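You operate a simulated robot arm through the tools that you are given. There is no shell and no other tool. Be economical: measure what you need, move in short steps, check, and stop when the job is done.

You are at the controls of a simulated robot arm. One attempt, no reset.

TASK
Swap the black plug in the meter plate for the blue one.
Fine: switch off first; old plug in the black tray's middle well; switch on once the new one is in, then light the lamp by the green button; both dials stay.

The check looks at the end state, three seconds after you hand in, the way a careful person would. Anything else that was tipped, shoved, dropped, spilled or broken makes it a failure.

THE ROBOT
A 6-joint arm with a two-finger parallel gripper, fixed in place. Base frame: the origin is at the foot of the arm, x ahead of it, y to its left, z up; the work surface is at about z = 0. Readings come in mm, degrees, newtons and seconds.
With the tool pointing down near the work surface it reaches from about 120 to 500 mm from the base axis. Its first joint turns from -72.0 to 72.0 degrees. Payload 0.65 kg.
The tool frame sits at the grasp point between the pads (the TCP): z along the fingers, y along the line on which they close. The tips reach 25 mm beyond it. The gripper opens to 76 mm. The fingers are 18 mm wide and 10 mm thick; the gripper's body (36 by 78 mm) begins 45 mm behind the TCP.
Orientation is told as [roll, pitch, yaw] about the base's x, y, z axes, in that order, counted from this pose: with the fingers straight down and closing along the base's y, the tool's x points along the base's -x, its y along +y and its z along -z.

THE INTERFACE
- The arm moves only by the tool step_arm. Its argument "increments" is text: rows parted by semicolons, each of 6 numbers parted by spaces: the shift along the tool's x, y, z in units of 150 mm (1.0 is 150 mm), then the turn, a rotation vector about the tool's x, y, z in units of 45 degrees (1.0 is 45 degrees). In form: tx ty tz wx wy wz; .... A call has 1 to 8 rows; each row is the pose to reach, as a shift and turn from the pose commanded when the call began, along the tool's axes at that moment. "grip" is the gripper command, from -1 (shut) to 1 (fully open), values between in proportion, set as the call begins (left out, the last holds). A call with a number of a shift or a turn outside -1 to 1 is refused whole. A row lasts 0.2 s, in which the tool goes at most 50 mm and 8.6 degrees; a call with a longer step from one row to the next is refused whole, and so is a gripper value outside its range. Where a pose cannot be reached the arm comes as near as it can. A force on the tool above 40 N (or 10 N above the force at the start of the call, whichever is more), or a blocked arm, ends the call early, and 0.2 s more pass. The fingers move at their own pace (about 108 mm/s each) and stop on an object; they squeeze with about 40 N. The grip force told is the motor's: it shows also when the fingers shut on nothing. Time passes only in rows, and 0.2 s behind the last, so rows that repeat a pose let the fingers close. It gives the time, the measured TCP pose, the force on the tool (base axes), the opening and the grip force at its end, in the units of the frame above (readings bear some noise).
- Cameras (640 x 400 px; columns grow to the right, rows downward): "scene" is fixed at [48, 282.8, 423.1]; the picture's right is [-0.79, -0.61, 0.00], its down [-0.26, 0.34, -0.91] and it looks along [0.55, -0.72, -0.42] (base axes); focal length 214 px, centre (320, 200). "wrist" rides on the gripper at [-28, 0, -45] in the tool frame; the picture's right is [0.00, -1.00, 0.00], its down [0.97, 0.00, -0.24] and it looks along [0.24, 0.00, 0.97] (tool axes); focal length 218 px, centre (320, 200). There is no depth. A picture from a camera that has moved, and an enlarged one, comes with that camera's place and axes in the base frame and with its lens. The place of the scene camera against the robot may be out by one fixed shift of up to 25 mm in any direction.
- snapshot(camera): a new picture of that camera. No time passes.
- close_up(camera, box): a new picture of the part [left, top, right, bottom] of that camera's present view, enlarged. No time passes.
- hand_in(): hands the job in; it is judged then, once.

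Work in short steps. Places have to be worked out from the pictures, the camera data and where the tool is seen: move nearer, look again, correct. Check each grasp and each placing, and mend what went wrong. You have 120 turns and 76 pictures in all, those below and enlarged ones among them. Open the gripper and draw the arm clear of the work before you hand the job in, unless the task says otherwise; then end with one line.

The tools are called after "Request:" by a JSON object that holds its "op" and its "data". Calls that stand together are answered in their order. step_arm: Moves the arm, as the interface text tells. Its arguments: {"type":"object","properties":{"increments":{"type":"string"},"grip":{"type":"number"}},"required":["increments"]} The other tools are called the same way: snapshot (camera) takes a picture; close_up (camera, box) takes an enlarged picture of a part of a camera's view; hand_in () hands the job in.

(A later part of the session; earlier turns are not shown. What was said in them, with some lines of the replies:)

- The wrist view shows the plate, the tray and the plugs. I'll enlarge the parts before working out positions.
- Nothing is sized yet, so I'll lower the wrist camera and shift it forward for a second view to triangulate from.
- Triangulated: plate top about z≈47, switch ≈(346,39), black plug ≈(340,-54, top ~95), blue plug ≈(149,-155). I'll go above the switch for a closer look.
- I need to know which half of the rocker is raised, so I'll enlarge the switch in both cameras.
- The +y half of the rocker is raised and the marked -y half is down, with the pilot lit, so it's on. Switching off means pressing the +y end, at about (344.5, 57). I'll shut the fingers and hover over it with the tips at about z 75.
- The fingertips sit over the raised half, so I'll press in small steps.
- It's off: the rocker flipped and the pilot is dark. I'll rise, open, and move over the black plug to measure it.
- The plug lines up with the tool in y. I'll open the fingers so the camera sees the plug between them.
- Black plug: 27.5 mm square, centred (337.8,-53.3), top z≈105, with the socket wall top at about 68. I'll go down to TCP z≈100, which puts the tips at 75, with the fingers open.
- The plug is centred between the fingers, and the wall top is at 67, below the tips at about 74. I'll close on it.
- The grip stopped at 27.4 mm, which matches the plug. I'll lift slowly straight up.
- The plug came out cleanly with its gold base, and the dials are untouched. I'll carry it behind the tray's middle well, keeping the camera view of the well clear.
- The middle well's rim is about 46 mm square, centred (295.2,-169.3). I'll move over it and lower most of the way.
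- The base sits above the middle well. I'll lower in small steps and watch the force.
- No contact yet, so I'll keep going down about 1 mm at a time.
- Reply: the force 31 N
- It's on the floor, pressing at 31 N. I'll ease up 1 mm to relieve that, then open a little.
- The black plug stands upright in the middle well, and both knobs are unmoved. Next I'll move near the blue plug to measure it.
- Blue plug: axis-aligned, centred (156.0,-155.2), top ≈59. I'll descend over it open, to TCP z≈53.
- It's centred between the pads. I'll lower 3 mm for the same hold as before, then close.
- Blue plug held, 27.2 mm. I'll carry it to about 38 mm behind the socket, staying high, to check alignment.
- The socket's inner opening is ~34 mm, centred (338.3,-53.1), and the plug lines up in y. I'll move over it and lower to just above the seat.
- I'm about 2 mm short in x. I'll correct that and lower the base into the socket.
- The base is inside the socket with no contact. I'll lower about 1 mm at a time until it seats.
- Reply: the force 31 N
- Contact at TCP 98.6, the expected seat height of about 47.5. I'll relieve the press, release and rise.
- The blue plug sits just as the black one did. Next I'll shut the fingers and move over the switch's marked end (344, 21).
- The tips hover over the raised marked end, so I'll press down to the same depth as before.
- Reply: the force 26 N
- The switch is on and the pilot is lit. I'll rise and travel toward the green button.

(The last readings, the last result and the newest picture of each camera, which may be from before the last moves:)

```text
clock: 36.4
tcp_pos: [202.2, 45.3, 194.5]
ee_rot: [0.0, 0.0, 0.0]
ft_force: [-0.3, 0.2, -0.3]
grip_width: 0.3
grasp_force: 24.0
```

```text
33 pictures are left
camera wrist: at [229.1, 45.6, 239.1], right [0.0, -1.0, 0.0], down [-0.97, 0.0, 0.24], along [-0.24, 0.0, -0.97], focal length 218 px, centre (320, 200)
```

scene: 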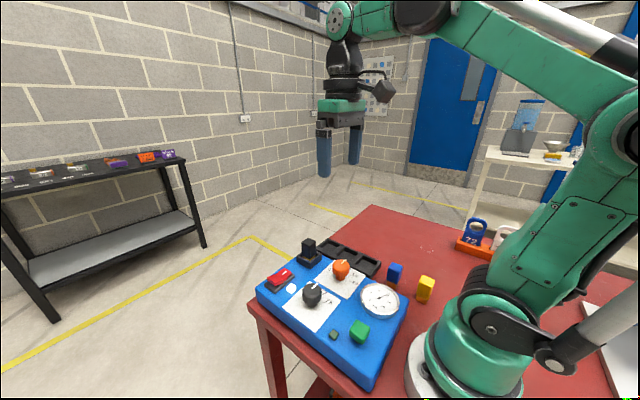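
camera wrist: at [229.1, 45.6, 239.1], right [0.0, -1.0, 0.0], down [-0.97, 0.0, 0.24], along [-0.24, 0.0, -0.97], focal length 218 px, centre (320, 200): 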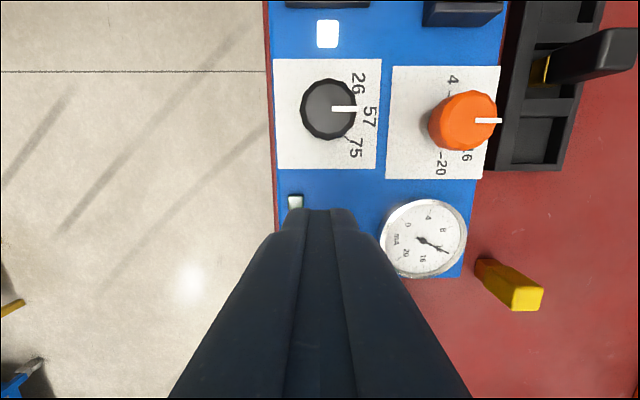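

The meter needle is reading again. The closed fingers hide the button, so I'll open them to see the button and its lamp.

Request:
{"op": "step_arm", "data": {"increments": "0 0 0 0 0 0; 0 0 0 0 0 0; 0 0 0 0 0 0", "grip": 1}}

Request:
{"op": "snapshot", "data": {"camera": "wrist"}}

Request:
{"op": "close_up", "data": {"camera": "wrist", "box": [260, 170, 380, 300]}}

Request:
{"op": "close_up", "data": {"camera": "scene", "box": [310, 290, 410, 380]}}

```text
clock: 37.2
tcp_pos: [201.8, 46.6, 194.7]
ee_rot: [0.1, 0.0, 0.0]
ft_force: [0.0, -0.7, 0.3]
grip_width: 75.9
grasp_force: 0.1
```

```text
32 pictures are left
camera wrist: at [229.4, 45.5, 239.1], right [0.0, -1.0, 0.0], down [-0.97, 0.0, 0.24], along [-0.24, 0.0, -0.97], focal length 218 px, centre (320, 200)
```

wrist: 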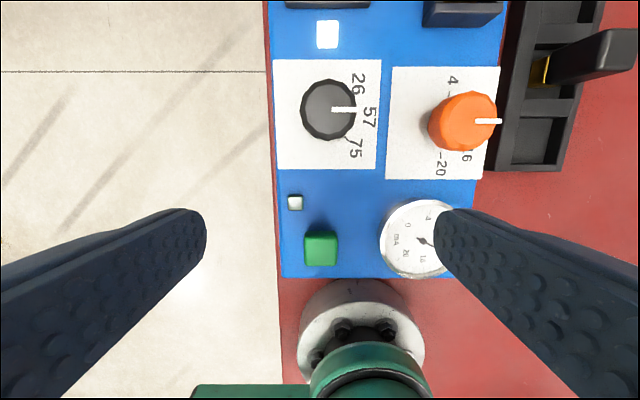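

```text
3.08 times, centred on (320, 235) of wrist
camera zoom: at [229.4, 45.5, 239.1], right [0.0, -1.0, 0.0], down [-0.97, 0.0, 0.24], along [-0.24, 0.0, -0.97], focal length 672 px, centre (320, 92)
```

zoom: 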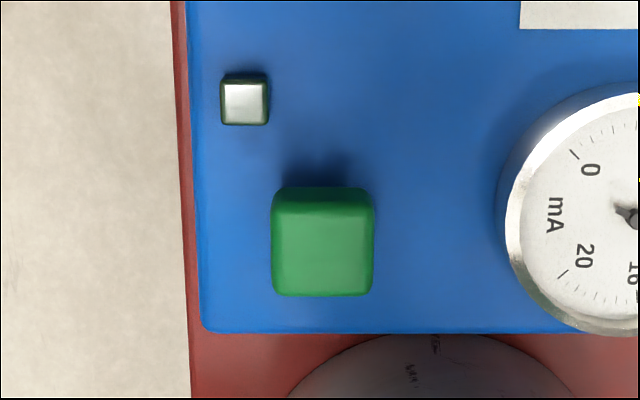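

```text
4.44 times, centred on (360, 335) of scene
camera zoom: at [48.0, 282.8, 423.1], right [-0.79, -0.61, 0.0], down [-0.26, 0.34, -0.91], along [0.55, -0.72, -0.42], focal length 953 px, centre (142, -400)
```

zoom: 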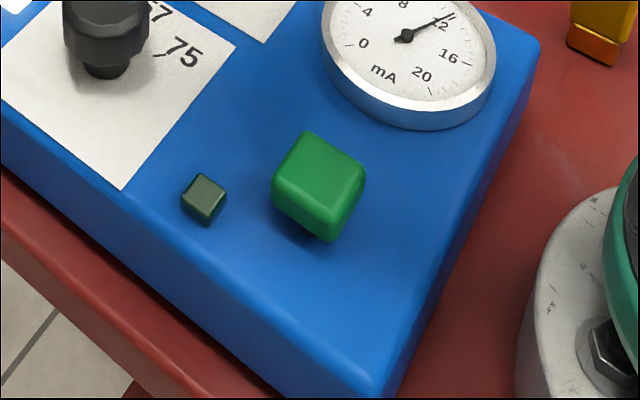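

The lamp is still off; the pale face was only a reflection. The button top is about (141,45), z≈67. I'll shut the fingers and hover over it.

Request:
{"op": "step_arm", "data": {"increments": "0.2 0 0 0 0 0; 0.4 -0.002 0 0 0 0; 0.4 -0.002 0 0 0 0; 0.4 -0.002 0.2 0 0 0; 0.4 -0.002 0.4 0 0 0; 0.4 -0.002 0.56 0 0 0; 0.4 -0.002 0.56 0 0 0", "grip": -1}}

Request:
{"op": "close_up", "data": {"camera": "scene", "box": [310, 270, 410, 380]}}

Request:
{"op": "snapshot", "data": {"camera": "wrist"}}

```text
clock: 38.8
tcp_pos: [142.4, 43.9, 109.6]
ee_rot: [0.0, 0.0, 0.1]
ft_force: [-0.3, -0.1, 0.5]
grip_width: 0.1
grasp_force: 23.9
```

```text
3.64 times, centred on (360, 325) of scene
camera zoom: at [48.0, 282.8, 423.1], right [-0.79, -0.61, 0.0], down [-0.26, 0.34, -0.91], along [0.55, -0.72, -0.42], focal length 780 px, centre (174, -254)
```

zoom: 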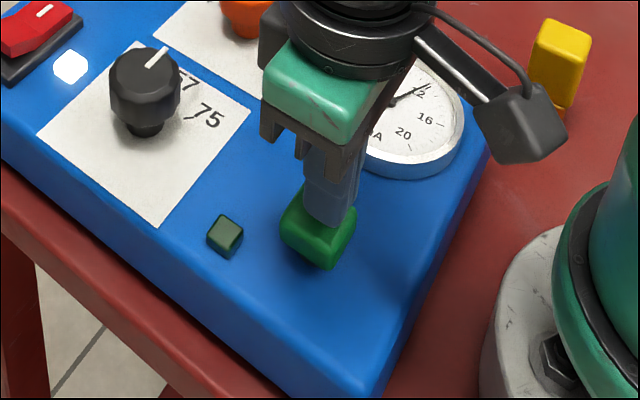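

```text
28 pictures are left
camera wrist: at [169.1, 44.0, 154.0], right [0.0, -1.0, 0.0], down [-0.97, 0.0, 0.24], along [-0.24, 0.0, -0.97], focal length 218 px, centre (320, 200)
```

wrist: 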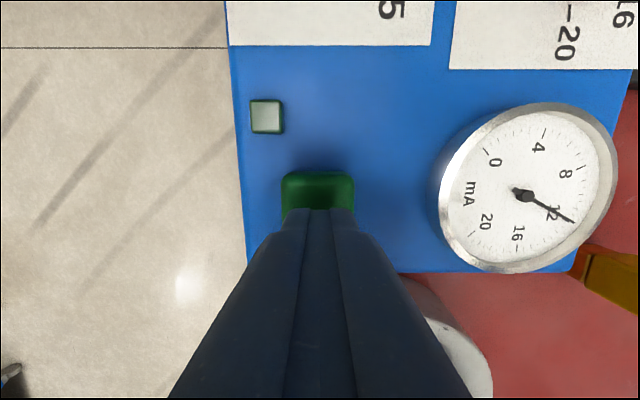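

I'm centred over the button, so I'll descend slowly until there's contact.

Request:
{"op": "step_arm", "data": {"increments": "0 0 0.03 0 0 0; 0 0 0.06 0 0 0; 0 0 0.08 0 0 0; 0 0 0.095 0 0 0; 0 0 0.105 0 0 0; 0 0 0.115 0 0 0"}}

Request:
{"op": "close_up", "data": {"camera": "scene", "box": [310, 270, 410, 380]}}

```text
clock: 40.2
tcp_pos: [143.1, 43.9, 95.3]
ee_rot: [-0.1, 0.3, -0.1]
ft_force: [-5.8, -1.0, 24.2]
grip_width: 0.2
grasp_force: 23.3
stopped in row 6: the force on the tool passed its limit (the readings are from after the stop); the commanded pose is now the measured one
```

```text
3.64 times, centred on (360, 325) of scene
camera zoom: at [48.0, 282.8, 423.1], right [-0.79, -0.61, 0.0], down [-0.26, 0.34, -0.91], along [0.55, -0.72, -0.42], focal length 780 px, centre (174, -254)
```

zoom: 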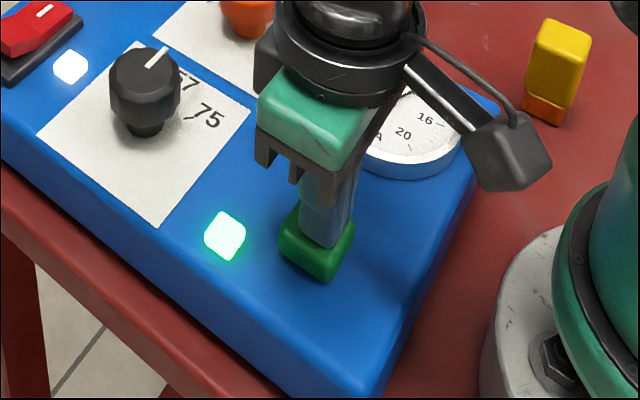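

The lamp is lit. I'll lift straight up and see whether it stays on.

Request:
{"op": "step_arm", "data": {"increments": "0 0 -0.1 0 0 0; 0 0 -0.3 0 0 0; 0 0 -0.6 0 0 0; 0 0 -0.85 0 0 0; 0 0 -0.85 0 0 0"}}

Request:
{"op": "snapshot", "data": {"camera": "scene"}}

```text
clock: 41.4
tcp_pos: [140.7, 46.2, 223.0]
ee_rot: [-0.1, 0.2, -0.1]
ft_force: [1.0, 0.6, -0.4]
grip_width: 0.0
grasp_force: 23.6
```

```text
26 pictures are left
```

scene: 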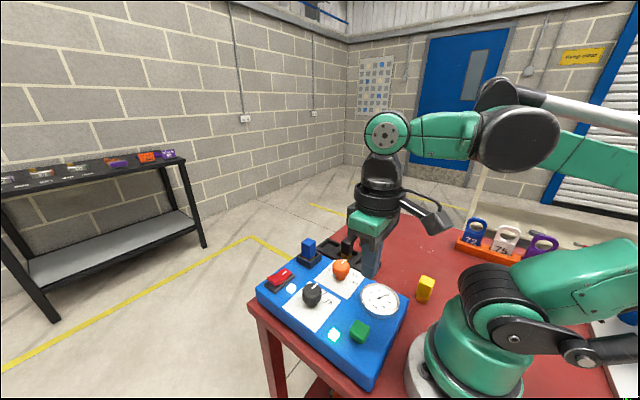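

The lamp stays lit. I'll move the arm up and clear, open the gripper, and do a final check.

Request:
{"op": "step_arm", "data": {"increments": "-0.2 0 -0.15 0 0 0; -0.4 -0.1 -0.3 0 0 0; -0.6 -0.25 -0.45 0 0 0; -0.7 -0.4 -0.6 0 0 0; -0.7 -0.45 -0.7 0 0 0; -0.7 -0.45 -0.7 0 0 0", "grip": 1}}

Request:
{"op": "close_up", "data": {"camera": "scene", "box": [240, 220, 450, 390]}}

Request:
{"op": "snapshot", "data": {"camera": "wrist"}}

```text
clock: 42.8
tcp_pos: [249.6, -22.7, 326.1]
ee_rot: [-0.1, 0.2, 0.0]
ft_force: [0.2, 0.2, -0.8]
grip_width: 76.1
grasp_force: 0.0
```

```text
2.35 times, centred on (345, 305) of scene
camera zoom: at [48.0, 282.8, 423.1], right [-0.79, -0.61, 0.0], down [-0.26, 0.34, -0.91], along [0.55, -0.72, -0.42], focal length 505 px, centre (261, -47)
```

zoom: 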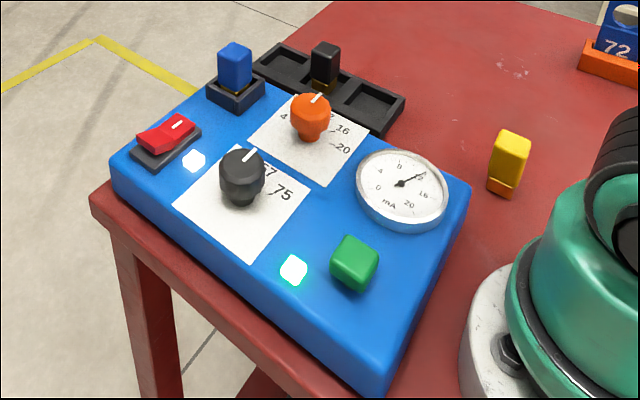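

```text
24 pictures are left
camera wrist: at [276.8, -22.4, 370.1], right [0.0, -1.0, 0.0], down [-0.97, 0.0, 0.24], along [-0.24, 0.0, -0.97], focal length 218 px, centre (320, 200)
```

wrist: 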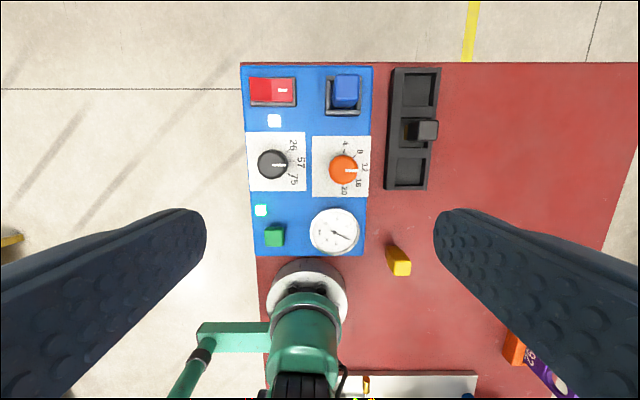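

The final views show the blue plug seated, the black plug in the middle well, the switch on, the lamp lit, and the dials and yellow plug unmoved. The arm is clear and the gripper open, so I'm handing in.

Request:
{"op": "hand_in", "data": {}}

```text
The job is handed in.
```

The blue plug is in the meter plate and the black one is in the tray's middle well; the switch is back on, the green button's lamp is lit, and both dials are where they were.
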